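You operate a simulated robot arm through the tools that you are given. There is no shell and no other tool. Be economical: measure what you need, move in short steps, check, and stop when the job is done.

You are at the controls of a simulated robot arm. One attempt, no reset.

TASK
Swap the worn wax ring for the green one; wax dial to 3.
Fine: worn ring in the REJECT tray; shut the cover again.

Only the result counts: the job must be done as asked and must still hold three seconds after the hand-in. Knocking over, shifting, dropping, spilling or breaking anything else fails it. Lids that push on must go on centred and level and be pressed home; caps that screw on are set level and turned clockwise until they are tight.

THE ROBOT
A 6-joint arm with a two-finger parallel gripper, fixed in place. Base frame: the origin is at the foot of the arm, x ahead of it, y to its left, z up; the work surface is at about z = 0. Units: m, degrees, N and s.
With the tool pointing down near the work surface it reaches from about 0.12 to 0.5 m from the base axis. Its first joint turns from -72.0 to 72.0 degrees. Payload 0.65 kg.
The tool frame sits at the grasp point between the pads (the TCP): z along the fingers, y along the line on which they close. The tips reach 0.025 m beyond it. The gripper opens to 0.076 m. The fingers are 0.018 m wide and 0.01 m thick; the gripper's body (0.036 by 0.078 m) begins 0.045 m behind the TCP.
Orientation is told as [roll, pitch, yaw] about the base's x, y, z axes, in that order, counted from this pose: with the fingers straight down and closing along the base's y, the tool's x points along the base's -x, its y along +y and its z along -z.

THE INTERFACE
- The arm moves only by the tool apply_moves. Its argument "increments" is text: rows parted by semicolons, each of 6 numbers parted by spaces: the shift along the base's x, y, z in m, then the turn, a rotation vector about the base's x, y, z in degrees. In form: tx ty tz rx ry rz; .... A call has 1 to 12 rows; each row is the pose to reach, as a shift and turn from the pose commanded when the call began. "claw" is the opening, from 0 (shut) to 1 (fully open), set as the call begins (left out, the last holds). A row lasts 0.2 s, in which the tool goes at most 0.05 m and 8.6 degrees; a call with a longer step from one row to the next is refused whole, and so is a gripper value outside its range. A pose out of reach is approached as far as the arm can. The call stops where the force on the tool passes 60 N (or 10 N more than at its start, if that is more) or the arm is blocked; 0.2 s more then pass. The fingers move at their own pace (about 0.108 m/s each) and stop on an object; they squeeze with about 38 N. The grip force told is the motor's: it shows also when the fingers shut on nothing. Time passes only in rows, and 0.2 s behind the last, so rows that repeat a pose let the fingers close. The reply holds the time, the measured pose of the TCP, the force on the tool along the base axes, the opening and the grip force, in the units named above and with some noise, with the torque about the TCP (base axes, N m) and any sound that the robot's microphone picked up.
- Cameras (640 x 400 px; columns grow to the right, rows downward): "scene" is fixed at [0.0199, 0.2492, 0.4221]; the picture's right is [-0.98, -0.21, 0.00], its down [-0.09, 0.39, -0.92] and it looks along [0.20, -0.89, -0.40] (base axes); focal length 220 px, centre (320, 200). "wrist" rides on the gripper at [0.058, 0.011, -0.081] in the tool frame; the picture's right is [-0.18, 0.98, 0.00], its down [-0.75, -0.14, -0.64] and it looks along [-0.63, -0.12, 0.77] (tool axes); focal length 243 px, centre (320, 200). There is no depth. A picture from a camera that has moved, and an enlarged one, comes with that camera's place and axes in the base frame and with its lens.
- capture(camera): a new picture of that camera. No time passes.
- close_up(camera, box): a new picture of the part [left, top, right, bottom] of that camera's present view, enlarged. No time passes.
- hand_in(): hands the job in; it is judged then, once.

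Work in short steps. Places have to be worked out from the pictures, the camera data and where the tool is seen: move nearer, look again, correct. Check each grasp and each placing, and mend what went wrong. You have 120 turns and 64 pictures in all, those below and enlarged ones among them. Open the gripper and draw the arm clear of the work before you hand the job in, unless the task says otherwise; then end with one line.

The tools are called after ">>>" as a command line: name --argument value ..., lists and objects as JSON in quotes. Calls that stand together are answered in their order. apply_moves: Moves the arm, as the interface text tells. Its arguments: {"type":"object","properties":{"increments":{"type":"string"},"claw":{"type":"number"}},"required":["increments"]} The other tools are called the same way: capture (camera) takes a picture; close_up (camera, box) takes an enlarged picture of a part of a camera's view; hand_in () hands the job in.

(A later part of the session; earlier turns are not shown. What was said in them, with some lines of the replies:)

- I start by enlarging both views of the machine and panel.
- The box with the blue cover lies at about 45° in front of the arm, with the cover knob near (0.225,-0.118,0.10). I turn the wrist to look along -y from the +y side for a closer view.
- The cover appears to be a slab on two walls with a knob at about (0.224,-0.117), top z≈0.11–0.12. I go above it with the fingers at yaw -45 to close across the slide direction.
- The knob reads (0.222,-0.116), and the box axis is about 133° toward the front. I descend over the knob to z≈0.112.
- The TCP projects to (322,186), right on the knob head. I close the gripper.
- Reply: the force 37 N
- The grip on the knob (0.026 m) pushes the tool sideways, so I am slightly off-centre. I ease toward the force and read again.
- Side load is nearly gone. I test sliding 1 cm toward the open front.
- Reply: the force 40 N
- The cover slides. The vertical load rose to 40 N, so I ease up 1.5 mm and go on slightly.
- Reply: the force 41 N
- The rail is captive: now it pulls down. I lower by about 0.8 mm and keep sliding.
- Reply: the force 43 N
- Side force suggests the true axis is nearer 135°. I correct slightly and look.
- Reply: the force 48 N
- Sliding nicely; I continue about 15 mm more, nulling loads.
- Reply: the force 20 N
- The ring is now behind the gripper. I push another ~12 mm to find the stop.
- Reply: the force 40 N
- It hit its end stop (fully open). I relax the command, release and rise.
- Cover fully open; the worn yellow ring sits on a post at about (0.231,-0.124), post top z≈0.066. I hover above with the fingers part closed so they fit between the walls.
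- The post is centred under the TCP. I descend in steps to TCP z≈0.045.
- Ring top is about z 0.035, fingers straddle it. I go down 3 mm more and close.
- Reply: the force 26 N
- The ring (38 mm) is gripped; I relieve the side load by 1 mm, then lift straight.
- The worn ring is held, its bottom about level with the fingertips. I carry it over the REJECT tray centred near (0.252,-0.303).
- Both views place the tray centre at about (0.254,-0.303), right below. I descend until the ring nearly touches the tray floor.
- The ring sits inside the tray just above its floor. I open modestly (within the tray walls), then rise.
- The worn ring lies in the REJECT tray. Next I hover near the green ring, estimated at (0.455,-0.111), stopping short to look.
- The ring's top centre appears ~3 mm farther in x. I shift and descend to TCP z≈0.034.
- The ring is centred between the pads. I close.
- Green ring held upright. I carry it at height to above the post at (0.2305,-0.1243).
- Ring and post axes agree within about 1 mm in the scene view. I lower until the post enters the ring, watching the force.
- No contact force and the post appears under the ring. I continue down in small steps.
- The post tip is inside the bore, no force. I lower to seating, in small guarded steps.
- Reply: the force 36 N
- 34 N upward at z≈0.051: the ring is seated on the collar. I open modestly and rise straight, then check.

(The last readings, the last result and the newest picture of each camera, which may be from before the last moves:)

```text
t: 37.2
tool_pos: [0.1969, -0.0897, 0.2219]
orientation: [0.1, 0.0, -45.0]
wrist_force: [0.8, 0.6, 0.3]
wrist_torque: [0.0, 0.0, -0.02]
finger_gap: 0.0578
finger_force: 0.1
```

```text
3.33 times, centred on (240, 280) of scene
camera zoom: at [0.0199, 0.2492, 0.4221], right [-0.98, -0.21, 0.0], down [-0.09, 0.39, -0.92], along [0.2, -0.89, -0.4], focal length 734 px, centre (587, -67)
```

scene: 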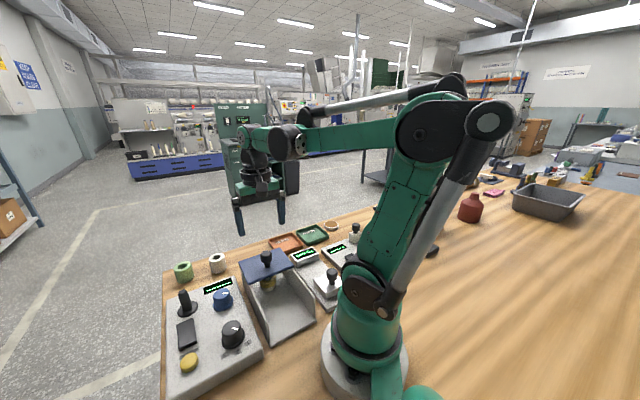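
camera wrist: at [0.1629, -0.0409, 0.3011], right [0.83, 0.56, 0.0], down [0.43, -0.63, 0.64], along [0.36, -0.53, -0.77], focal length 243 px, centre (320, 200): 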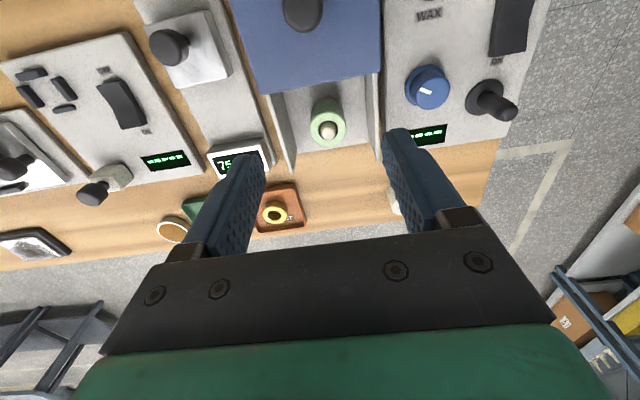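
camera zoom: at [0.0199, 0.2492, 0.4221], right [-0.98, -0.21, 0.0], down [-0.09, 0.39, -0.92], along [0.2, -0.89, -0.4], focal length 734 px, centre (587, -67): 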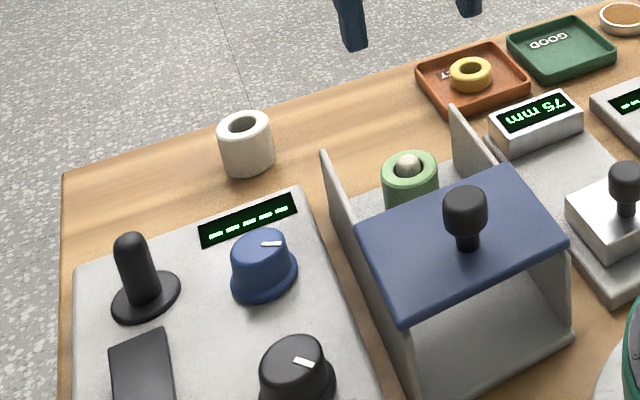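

The green ring is seated on the post. Now the cover: I return to the recorded release pose around its knob.

>>> apply_moves --increments "-0.02 0.02 0 0 0 0; -0.0405 0.0408 -0.02 0 0 0; -0.0405 0.0408 -0.06 0 0 0; -0.0405 0.0408 -0.09 0 0 0; -0.0405 0.0408 -0.1088 0 0 0; -0.0405 0.0408 -0.1088 0 0 0" --claw 1

>>> apply_moves --increments "0 0 0 0 0 0; 0 0 0 0 0 0; 0 0 0 0 0 0" --claw 0

```text
t: 38.6
tool_pos: [0.1568, -0.0489, 0.1138]
orientation: [0.0, 0.0, -45.0]
wrist_force: [-0.5, -0.4, -0.2]
wrist_torque: [0.01, 0.0, -0.03]
finger_gap: 0.0759
finger_force: 0.1
```

```text
t: 39.4
tool_pos: [0.1563, -0.0506, 0.1146]
orientation: [-0.4, 0.0, -45.1]
wrist_force: [-30.4, -30.2, -1.0]
wrist_torque: [0.46, 0.18, -0.15]
finger_gap: 0.0256
finger_force: 41.1
```

Side load again; I recentre by ~1.6 mm then begin sliding back.

>>> apply_moves --increments "-0.0016 -0.0016 0 0 0 0; -0.0016 -0.0016 0 0 0 0; 0.0053 -0.0088 0 0 0 0; 0.0123 -0.016 0 0 0 0; 0.0123 -0.016 0 0 0 0"

```text
t: 40.6
tool_pos: [0.1704, -0.063, 0.1126]
orientation: [0.4, -0.1, -44.9]
wrist_force: [16.8, 14.9, 35.5]
wrist_torque: [-0.4, -0.27, 0.08]
finger_gap: 0.0253
finger_force: 41.1
```

Sliding works. I null the loads (+0.7 mm across, slightly up) and continue.

>>> apply_moves --increments "0.0007 0.0007 0.0006 0 0 0; 0.0077 -0.0065 0.0006 0 0 0; 0.0147 -0.0137 0.0006 0 0 0; 0.0217 -0.021 0.0006 0 0 0; 0.0217 -0.021 0.0006 0 0 0"

```text
t: 41.8
tool_pos: [0.1907, -0.0847, 0.1132]
orientation: [0.4, 0.0, -44.8]
wrist_force: [29.9, 30.3, -40.0]
wrist_torque: [-0.21, 0.21, 0.14]
finger_gap: 0.0259
finger_force: 40.7
```

>>> apply_moves --increments "0.0014 0.0014 -0.0004 0 0 0; 0.0084 -0.0056 -0.0004 0 0 0; 0.0154 -0.0126 -0.0004 0 0 0; 0.0204 -0.0176 -0.0004 0 0 0; 0.0204 -0.0176 -0.0004 0 0 0"

>>> close_up --camera "scene" --box '[230, 235, 330, 345]'

```text
t: 43.0
tool_pos: [0.2104, -0.103, 0.113]
orientation: [0.0, 0.0, -45.0]
wrist_force: [-1.0, -1.5, 20.4]
wrist_torque: [0.29, -0.06, -0.06]
finger_gap: 0.0255
finger_force: 41.1
```

```text
3.64 times, centred on (280, 290) of scene
camera zoom: at [0.0199, 0.2492, 0.4221], right [-0.98, -0.21, 0.0], down [-0.09, 0.39, -0.92], along [0.2, -0.89, -0.4], focal length 800 px, centre (466, -127)
```

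zoom: 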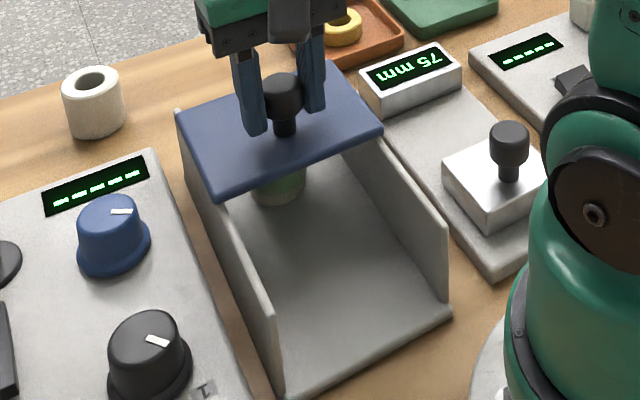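

Nearly closed. I slide the remaining ~17 mm, going on slightly past to find the stop.

>>> apply_moves --increments "0.005 -0.005 0.0001 0 0 0; 0.009 -0.0093 0.0001 0 0 0; 0.0115 -0.0118 0.0001 0 0 0; 0.0125 -0.0128 0.0001 0 0 0; 0.0135 -0.0138 0.0001 0 0 0"

>>> close_up --camera "scene" --box '[230, 235, 330, 345]'

```text
t: 44.2
tool_pos: [0.2232, -0.1169, 0.1119]
orientation: [0.1, 0.1, -45.0]
wrist_force: [-3.9, -4.7, 40.7]
wrist_torque: [-0.02, -0.27, 0.0]
finger_gap: 0.0255
finger_force: 40.7
```

```text
3.64 times, centred on (280, 290) of scene
camera zoom: at [0.0198, 0.2492, 0.4221], right [-0.98, -0.21, 0.0], down [-0.09, 0.39, -0.92], along [0.2, -0.89, -0.4], focal length 800 px, centre (466, -127)
```

zoom: 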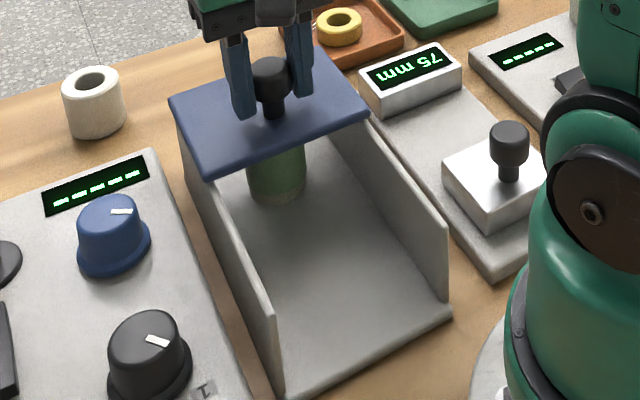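

The cover edges match the initial picture. I push 3 mm more to check for the stop.

>>> apply_moves --increments "0.001 -0.001 0.0005 0 0 0; 0.002 -0.002 0.0005 0 0 0; 0.002 -0.002 0.0005 0 0 0"

```text
t: 45.0
tool_pos: [0.2243, -0.118, 0.1113]
orientation: [-0.1, 0.3, -44.9]
wrist_force: [-33.2, 16.4, -19.4]
wrist_torque: [0.4, 0.0, -0.08]
finger_gap: 0.0257
finger_force: 40.9
```

That is the closed stop. I relax, release and rise, then move back toward the dial for a look.

>>> apply_moves --increments "-0.0014 0.0014 0 0 0 0; -0.0014 0.0014 0 0 0 0"

>>> apply_moves --increments "0 0 0 0 0 0; 0 0 0 0 0 0; 0 0 0.03 0 0 0; 0 0 0.07 0 0 0; 0 0.04 0.1 0 0 0; 0 0.08 0.1 0 0 0; 0 0.12 0.1 0 0 0; 0 0.14 0.1 0 0 0; 0 0.14 0.1 0 0 0" --claw 1

>>> capture --camera "wrist"

>>> close_up --camera "scene" --box '[160, 280, 290, 390]'

```text
t: 45.6
tool_pos: [0.2234, -0.1179, 0.1127]
orientation: [0.0, 0.0, -45.0]
wrist_force: [-14.4, -0.5, -23.0]
wrist_torque: [0.79, 0.45, 0.03]
finger_gap: 0.0252
finger_force: 40.6
```

```text
t: 47.6
tool_pos: [0.2241, 0.0215, 0.2123]
orientation: [0.1, -0.1, -45.0]
wrist_force: [0.3, 0.0, -0.6]
wrist_torque: [-0.05, -0.04, 0.03]
finger_gap: 0.076
finger_force: 0.0
```

```text
19 pictures are left
camera wrist: at [0.1906, 0.0702, 0.2916], right [0.83, 0.56, 0.0], down [0.43, -0.63, 0.64], along [0.36, -0.53, -0.77], focal length 243 px, centre (320, 200)
```

wrist: 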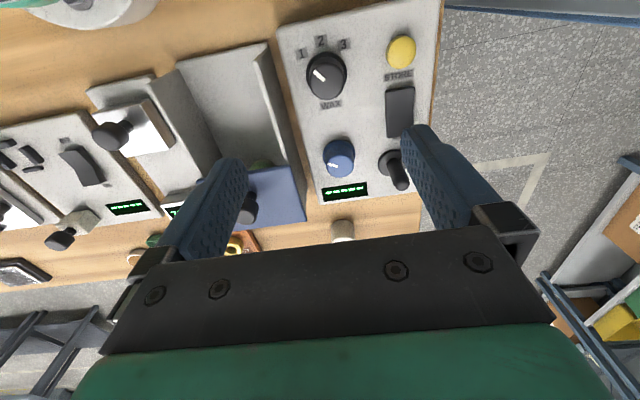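

```text
3.64 times, centred on (225, 335) of scene
camera zoom: at [0.0199, 0.2492, 0.4221], right [-0.98, -0.21, 0.0], down [-0.09, 0.39, -0.92], along [0.2, -0.89, -0.4], focal length 800 px, centre (666, -291)
```

zoom: 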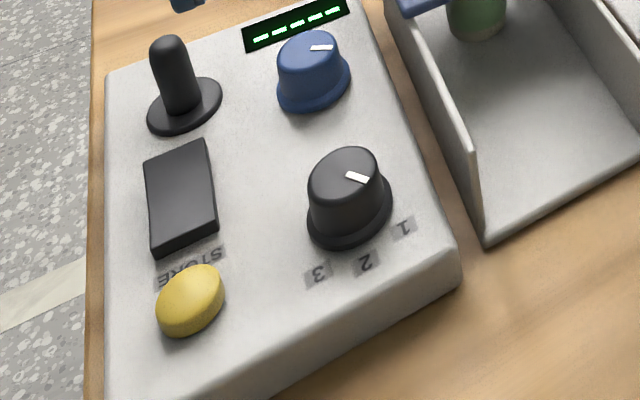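

>>> close_up --camera "wrist" --box '[270, 20, 390, 120]'

```text
4.00 times, centred on (330, 70) of wrist
camera zoom: at [0.1906, 0.0702, 0.2916], right [0.83, 0.56, 0.0], down [0.43, -0.63, 0.64], along [0.36, -0.53, -0.77], focal length 970 px, centre (280, 720)
```

zoom: 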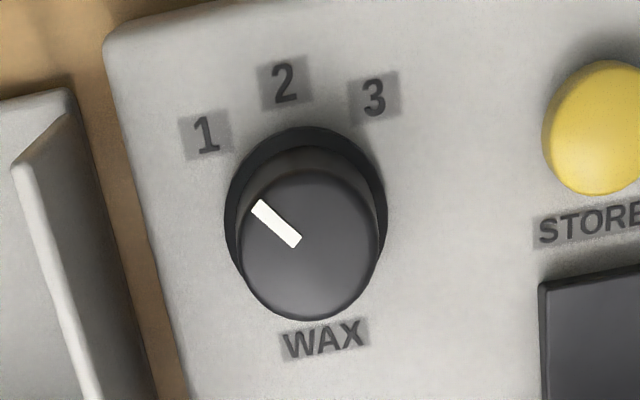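

The dial (axis ≈(0.2255,0.028), top z≈0.06) points to 1 (180°); label 3 lies at ~90°, so a -90° turn (clockwise from above) is needed. I go above it at yaw 0 with partial opening.

>>> apply_moves --increments "0 0.001 -0.02 0 0 8; 0 0.002 -0.04 0 0 16; 0 0.004 -0.06 0 0 24; 0 0.005 -0.075 0 0 32; 0.001 0.0065 -0.09 0 0 40; 0.0014 0.0065 -0.1 0 0 45; 0.0014 0.0065 -0.1 0 0 45" --claw 0.7

>>> capture --camera "wrist"

```text
t: 49.2
tool_pos: [0.2254, 0.0285, 0.1136]
orientation: [0.1, 0.1, 0.1]
wrist_force: [-0.5, 0.5, -0.7]
wrist_torque: [0.01, -0.04, 0.0]
finger_gap: 0.0533
finger_force: 0.1
```

```text
16 pictures are left
camera wrist: at [0.1663, 0.0397, 0.1925], right [0.18, 0.98, 0.0], down [0.75, -0.14, 0.64], along [0.63, -0.12, -0.77], focal length 243 px, centre (320, 200)
```

wrist: 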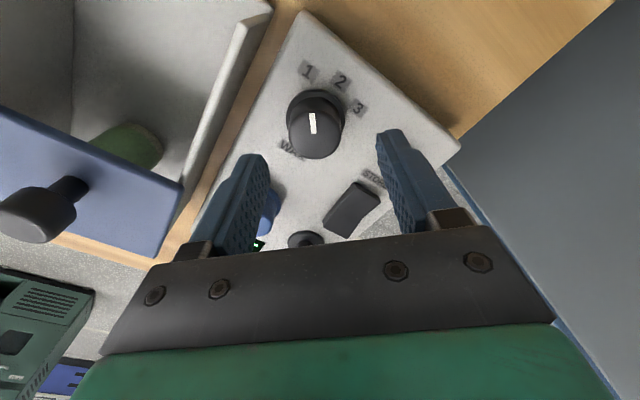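

The dial top appears ~3 mm toward -y. I correct and descend to TCP z≈0.07.

>>> apply_moves --increments "0.001 -0.0033 -0.02 0 0 0; 0.001 -0.0033 -0.035 0 0 0; 0.001 -0.0033 -0.0425 0 0 0; 0.001 -0.0033 -0.0425 0 0 0"

>>> capture --camera "wrist"

>>> close_up --camera "scene" --box '[180, 280, 290, 380]'

```text
t: 50.2
tool_pos: [0.2266, 0.025, 0.0704]
orientation: [-0.1, 0.0, 0.0]
wrist_force: [-1.0, 0.7, 0.3]
wrist_torque: [0.01, 0.0, -0.04]
finger_gap: 0.0529
finger_force: 0.1
```

```text
15 pictures are left
camera wrist: at [0.1676, 0.0355, 0.1489], right [0.18, 0.98, 0.0], down [0.75, -0.14, 0.64], along [0.63, -0.12, -0.77], focal length 243 px, centre (320, 200)
```

wrist: 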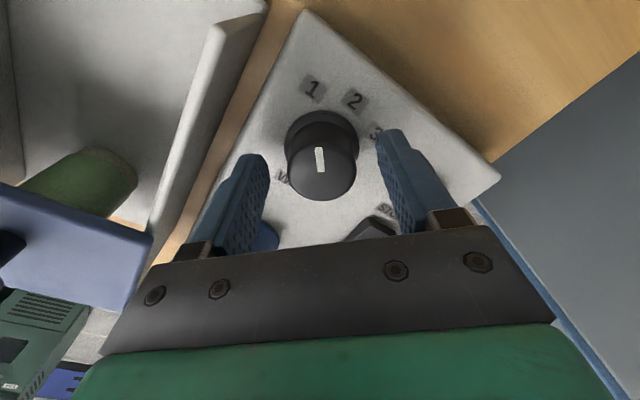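

```text
4.00 times, centred on (235, 330) of scene
camera zoom: at [0.0199, 0.2492, 0.4221], right [-0.98, -0.21, 0.0], down [-0.09, 0.39, -0.92], along [0.2, -0.89, -0.4], focal length 880 px, centre (660, -320)
```

zoom: 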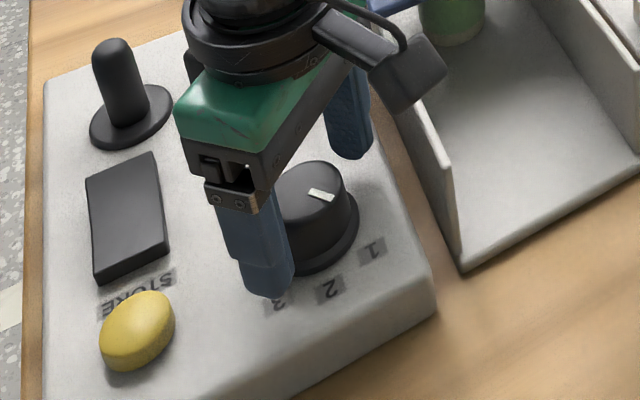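

Dial is centred between the fingers. I close on it.

>>> apply_moves --increments "0 0 0 0 0 0; 0 0 0 0 0 0; 0 0 0 0 0 0" --claw 0

```text
t: 51.0
tool_pos: [0.2268, 0.0257, 0.0706]
orientation: [0.0, 0.0, 0.1]
wrist_force: [2.0, 9.6, -21.6]
wrist_torque: [-0.29, 0.0, 0.0]
finger_gap: 0.0334
finger_force: 44.6
```

Held at 33 mm width. I turn clockwise -48° first and check.

>>> apply_moves --increments "0 0.0004 -0.0003 0 0 -8; 0 0.0004 -0.0003 0 0 -16; 0 0.0004 -0.0003 0 0 -24; 0 0.0004 -0.0003 0 0 -32; 0 0.0004 -0.0003 0 0 -40; 0 0.0004 -0.0003 0 0 -48; 0 0.0004 -0.0003 0 0 -48"

>>> close_up --camera "wrist" --box '[230, 60, 410, 240]'

```text
t: 52.8
tool_pos: [0.2283, 0.0273, 0.0707]
orientation: [0.4, 0.2, -48.0]
wrist_force: [3.6, 3.6, -8.0]
wrist_torque: [-0.22, 0.5, -0.01]
finger_gap: 0.0336
finger_force: 45.2
stopped in row 7: the force on the tool passed its limit at 60 N (the readings are from after the stop); the commanded pose is now the measured one
```

```text
2.22 times, centred on (320, 150) of wrist
camera zoom: at [0.196, 0.0772, 0.1494], right [0.85, 0.52, 0.01], down [0.4, -0.66, 0.64], along [0.34, -0.54, -0.77], focal length 539 px, centre (320, 311)
```

zoom: 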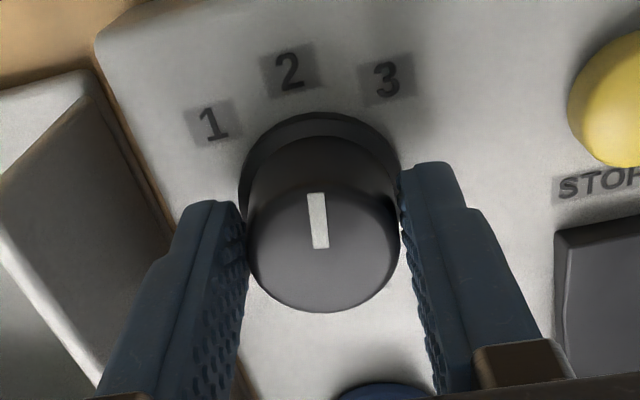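

The dial follows; pointer is now at 2. I continue another -42° in smaller steps.

>>> apply_moves --increments "0 0 0 0 0 -6; 0 0 0 0 0 -12; 0 0 0 0 0 -18; 0 0 0 0 0 -24; 0 0 0 0 0 -30; 0 0 0 0 0 -36; 0 0 0 0 0 -42; 0 0 0 0 0 -42"

>>> close_up --camera "wrist" --box '[230, 60, 410, 240]'

```text
t: 54.5
tool_pos: [0.2287, 0.0275, 0.0695]
orientation: [0.9, 0.3, -90.2]
wrist_force: [44.8, 21.0, 25.5]
wrist_torque: [-0.08, -0.32, 0.53]
finger_gap: 0.0333
finger_force: 45.2
```

```text
2.22 times, centred on (320, 150) of wrist
camera zoom: at [0.2385, 0.0855, 0.1496], right [0.98, -0.19, 0.02], down [-0.15, -0.76, 0.64], along [-0.11, -0.63, -0.77], focal length 539 px, centre (320, 311)
```

zoom: 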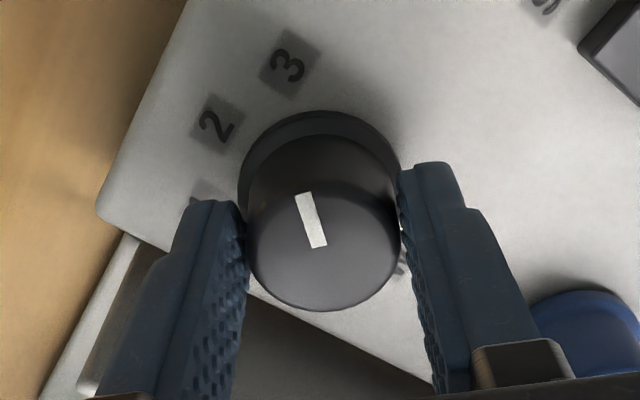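

Torque 0.53 N·m indicates the end stop at 3, with slight slip. I relieve load a bit, then open and rise to verify.

>>> apply_moves --increments "0.0012 0.0006 0.0005 0 0 3; 0.0012 0.0006 0.0005 0 0 3"

>>> apply_moves --increments "0 0 0 0 0 0; 0 0 0 0 0 0; 0 0 0.03 0 0 0; 0 0 0.07 0 0 0; 0 0 0.1 0 0 0; 0 0 0.1 0 0 0" --claw 0.66

>>> close_up --camera "wrist" --box '[230, 40, 410, 200]'

>>> close_up --camera "scene" --box '[160, 280, 290, 390]'

```text
t: 55.1
tool_pos: [0.2292, 0.0283, 0.0705]
orientation: [0.8, 0.1, -87.1]
wrist_force: [33.5, 10.0, -20.0]
wrist_torque: [1.06, -0.13, 0.06]
finger_gap: 0.0331
finger_force: 45.1
```

```text
t: 56.5
tool_pos: [0.2309, 0.0278, 0.1702]
orientation: [0.4, 0.2, -87.1]
wrist_force: [-0.6, -0.2, -0.3]
wrist_torque: [0.02, -0.05, -0.01]
finger_gap: 0.0503
finger_force: 0.0
```

```text
2.50 times, centred on (320, 120) of wrist
camera zoom: at [0.2374, 0.0871, 0.2493], right [0.99, -0.13, 0.01], down [-0.11, -0.76, 0.64], along [-0.08, -0.64, -0.77], focal length 606 px, centre (320, 400)
```

zoom: 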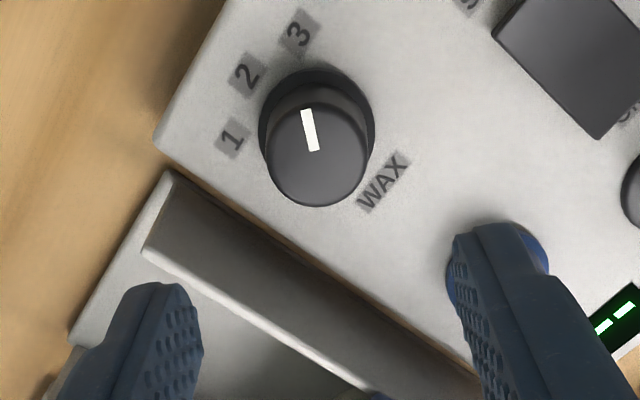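

```text
3.64 times, centred on (225, 335) of scene
camera zoom: at [0.0199, 0.2492, 0.4221], right [-0.98, -0.21, 0.0], down [-0.09, 0.39, -0.92], along [0.2, -0.89, -0.4], focal length 800 px, centre (666, -291)
```

zoom: 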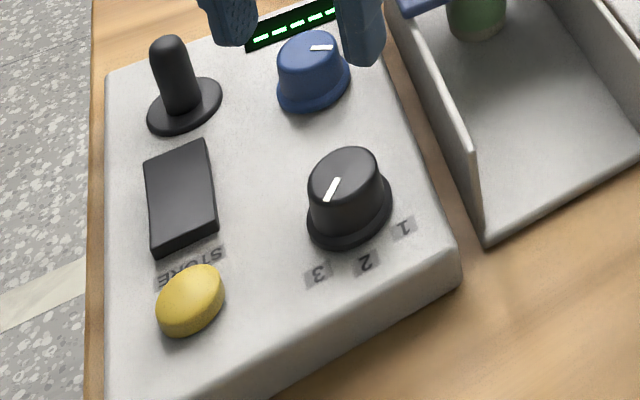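

The pointer direction (≈94°) matches label 3 (≈94°). I draw the arm up and clear, then do a final check.

>>> apply_moves --increments "0 0 0.04 0 0 0; 0 0 0.08 0 0 0; 0 0 0.12 0 0 0; 0 -0.03 0.16 0 0 0; 0 -0.05 0.18 0 0 0; 0 -0.05 0.18 0 0 0" --claw 1

>>> close_up --camera "scene" --box '[150, 210, 350, 390]'

>>> close_up --camera "scene" --box '[230, 235, 330, 345]'

```text
t: 58.0
tool_pos: [0.2303, -0.0248, 0.3477]
orientation: [0.4, 0.1, -87.2]
wrist_force: [-0.4, -0.3, -0.1]
wrist_torque: [-0.01, -0.02, 0.03]
finger_gap: 0.0759
finger_force: 0.1
```

```text
2.22 times, centred on (250, 300) of scene
camera zoom: at [0.0199, 0.2492, 0.4221], right [-0.98, -0.21, 0.0], down [-0.09, 0.39, -0.92], along [0.2, -0.89, -0.4], focal length 489 px, centre (476, -22)
```

zoom: 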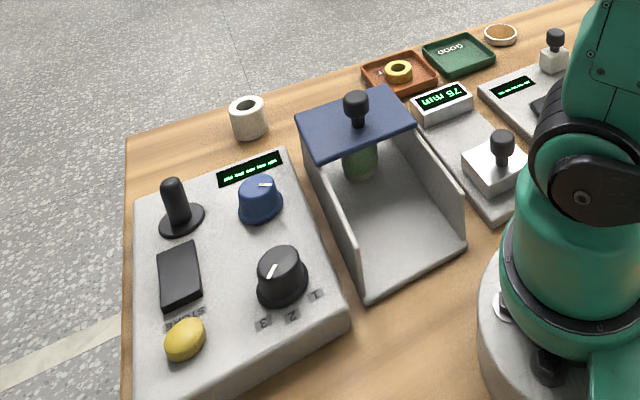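

```text
3.64 times, centred on (280, 290) of scene
camera zoom: at [0.0199, 0.2492, 0.4221], right [-0.98, -0.21, 0.0], down [-0.09, 0.39, -0.92], along [0.2, -0.89, -0.4], focal length 800 px, centre (466, -127)
```

zoom: 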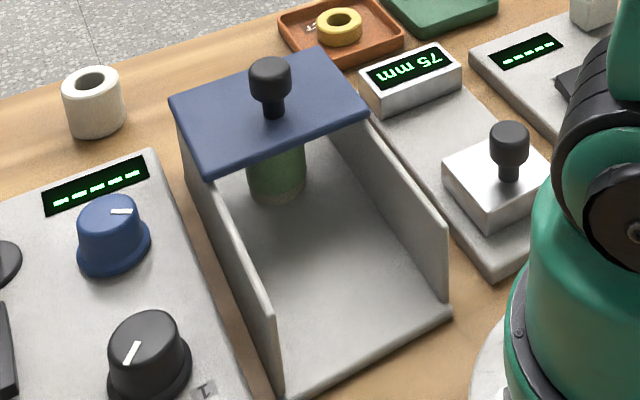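

All is in place: worn ring in REJECT, green ring on the post, cover shut as at the start, dial at 3, and the arm clear. I hand in.

>>> hand_in

```text
The job is handed in.
```

The job is handed in: the green ring is on the post, the worn ring is in the REJECT tray, the cover is shut against its stop, and the wax dial points to 3.
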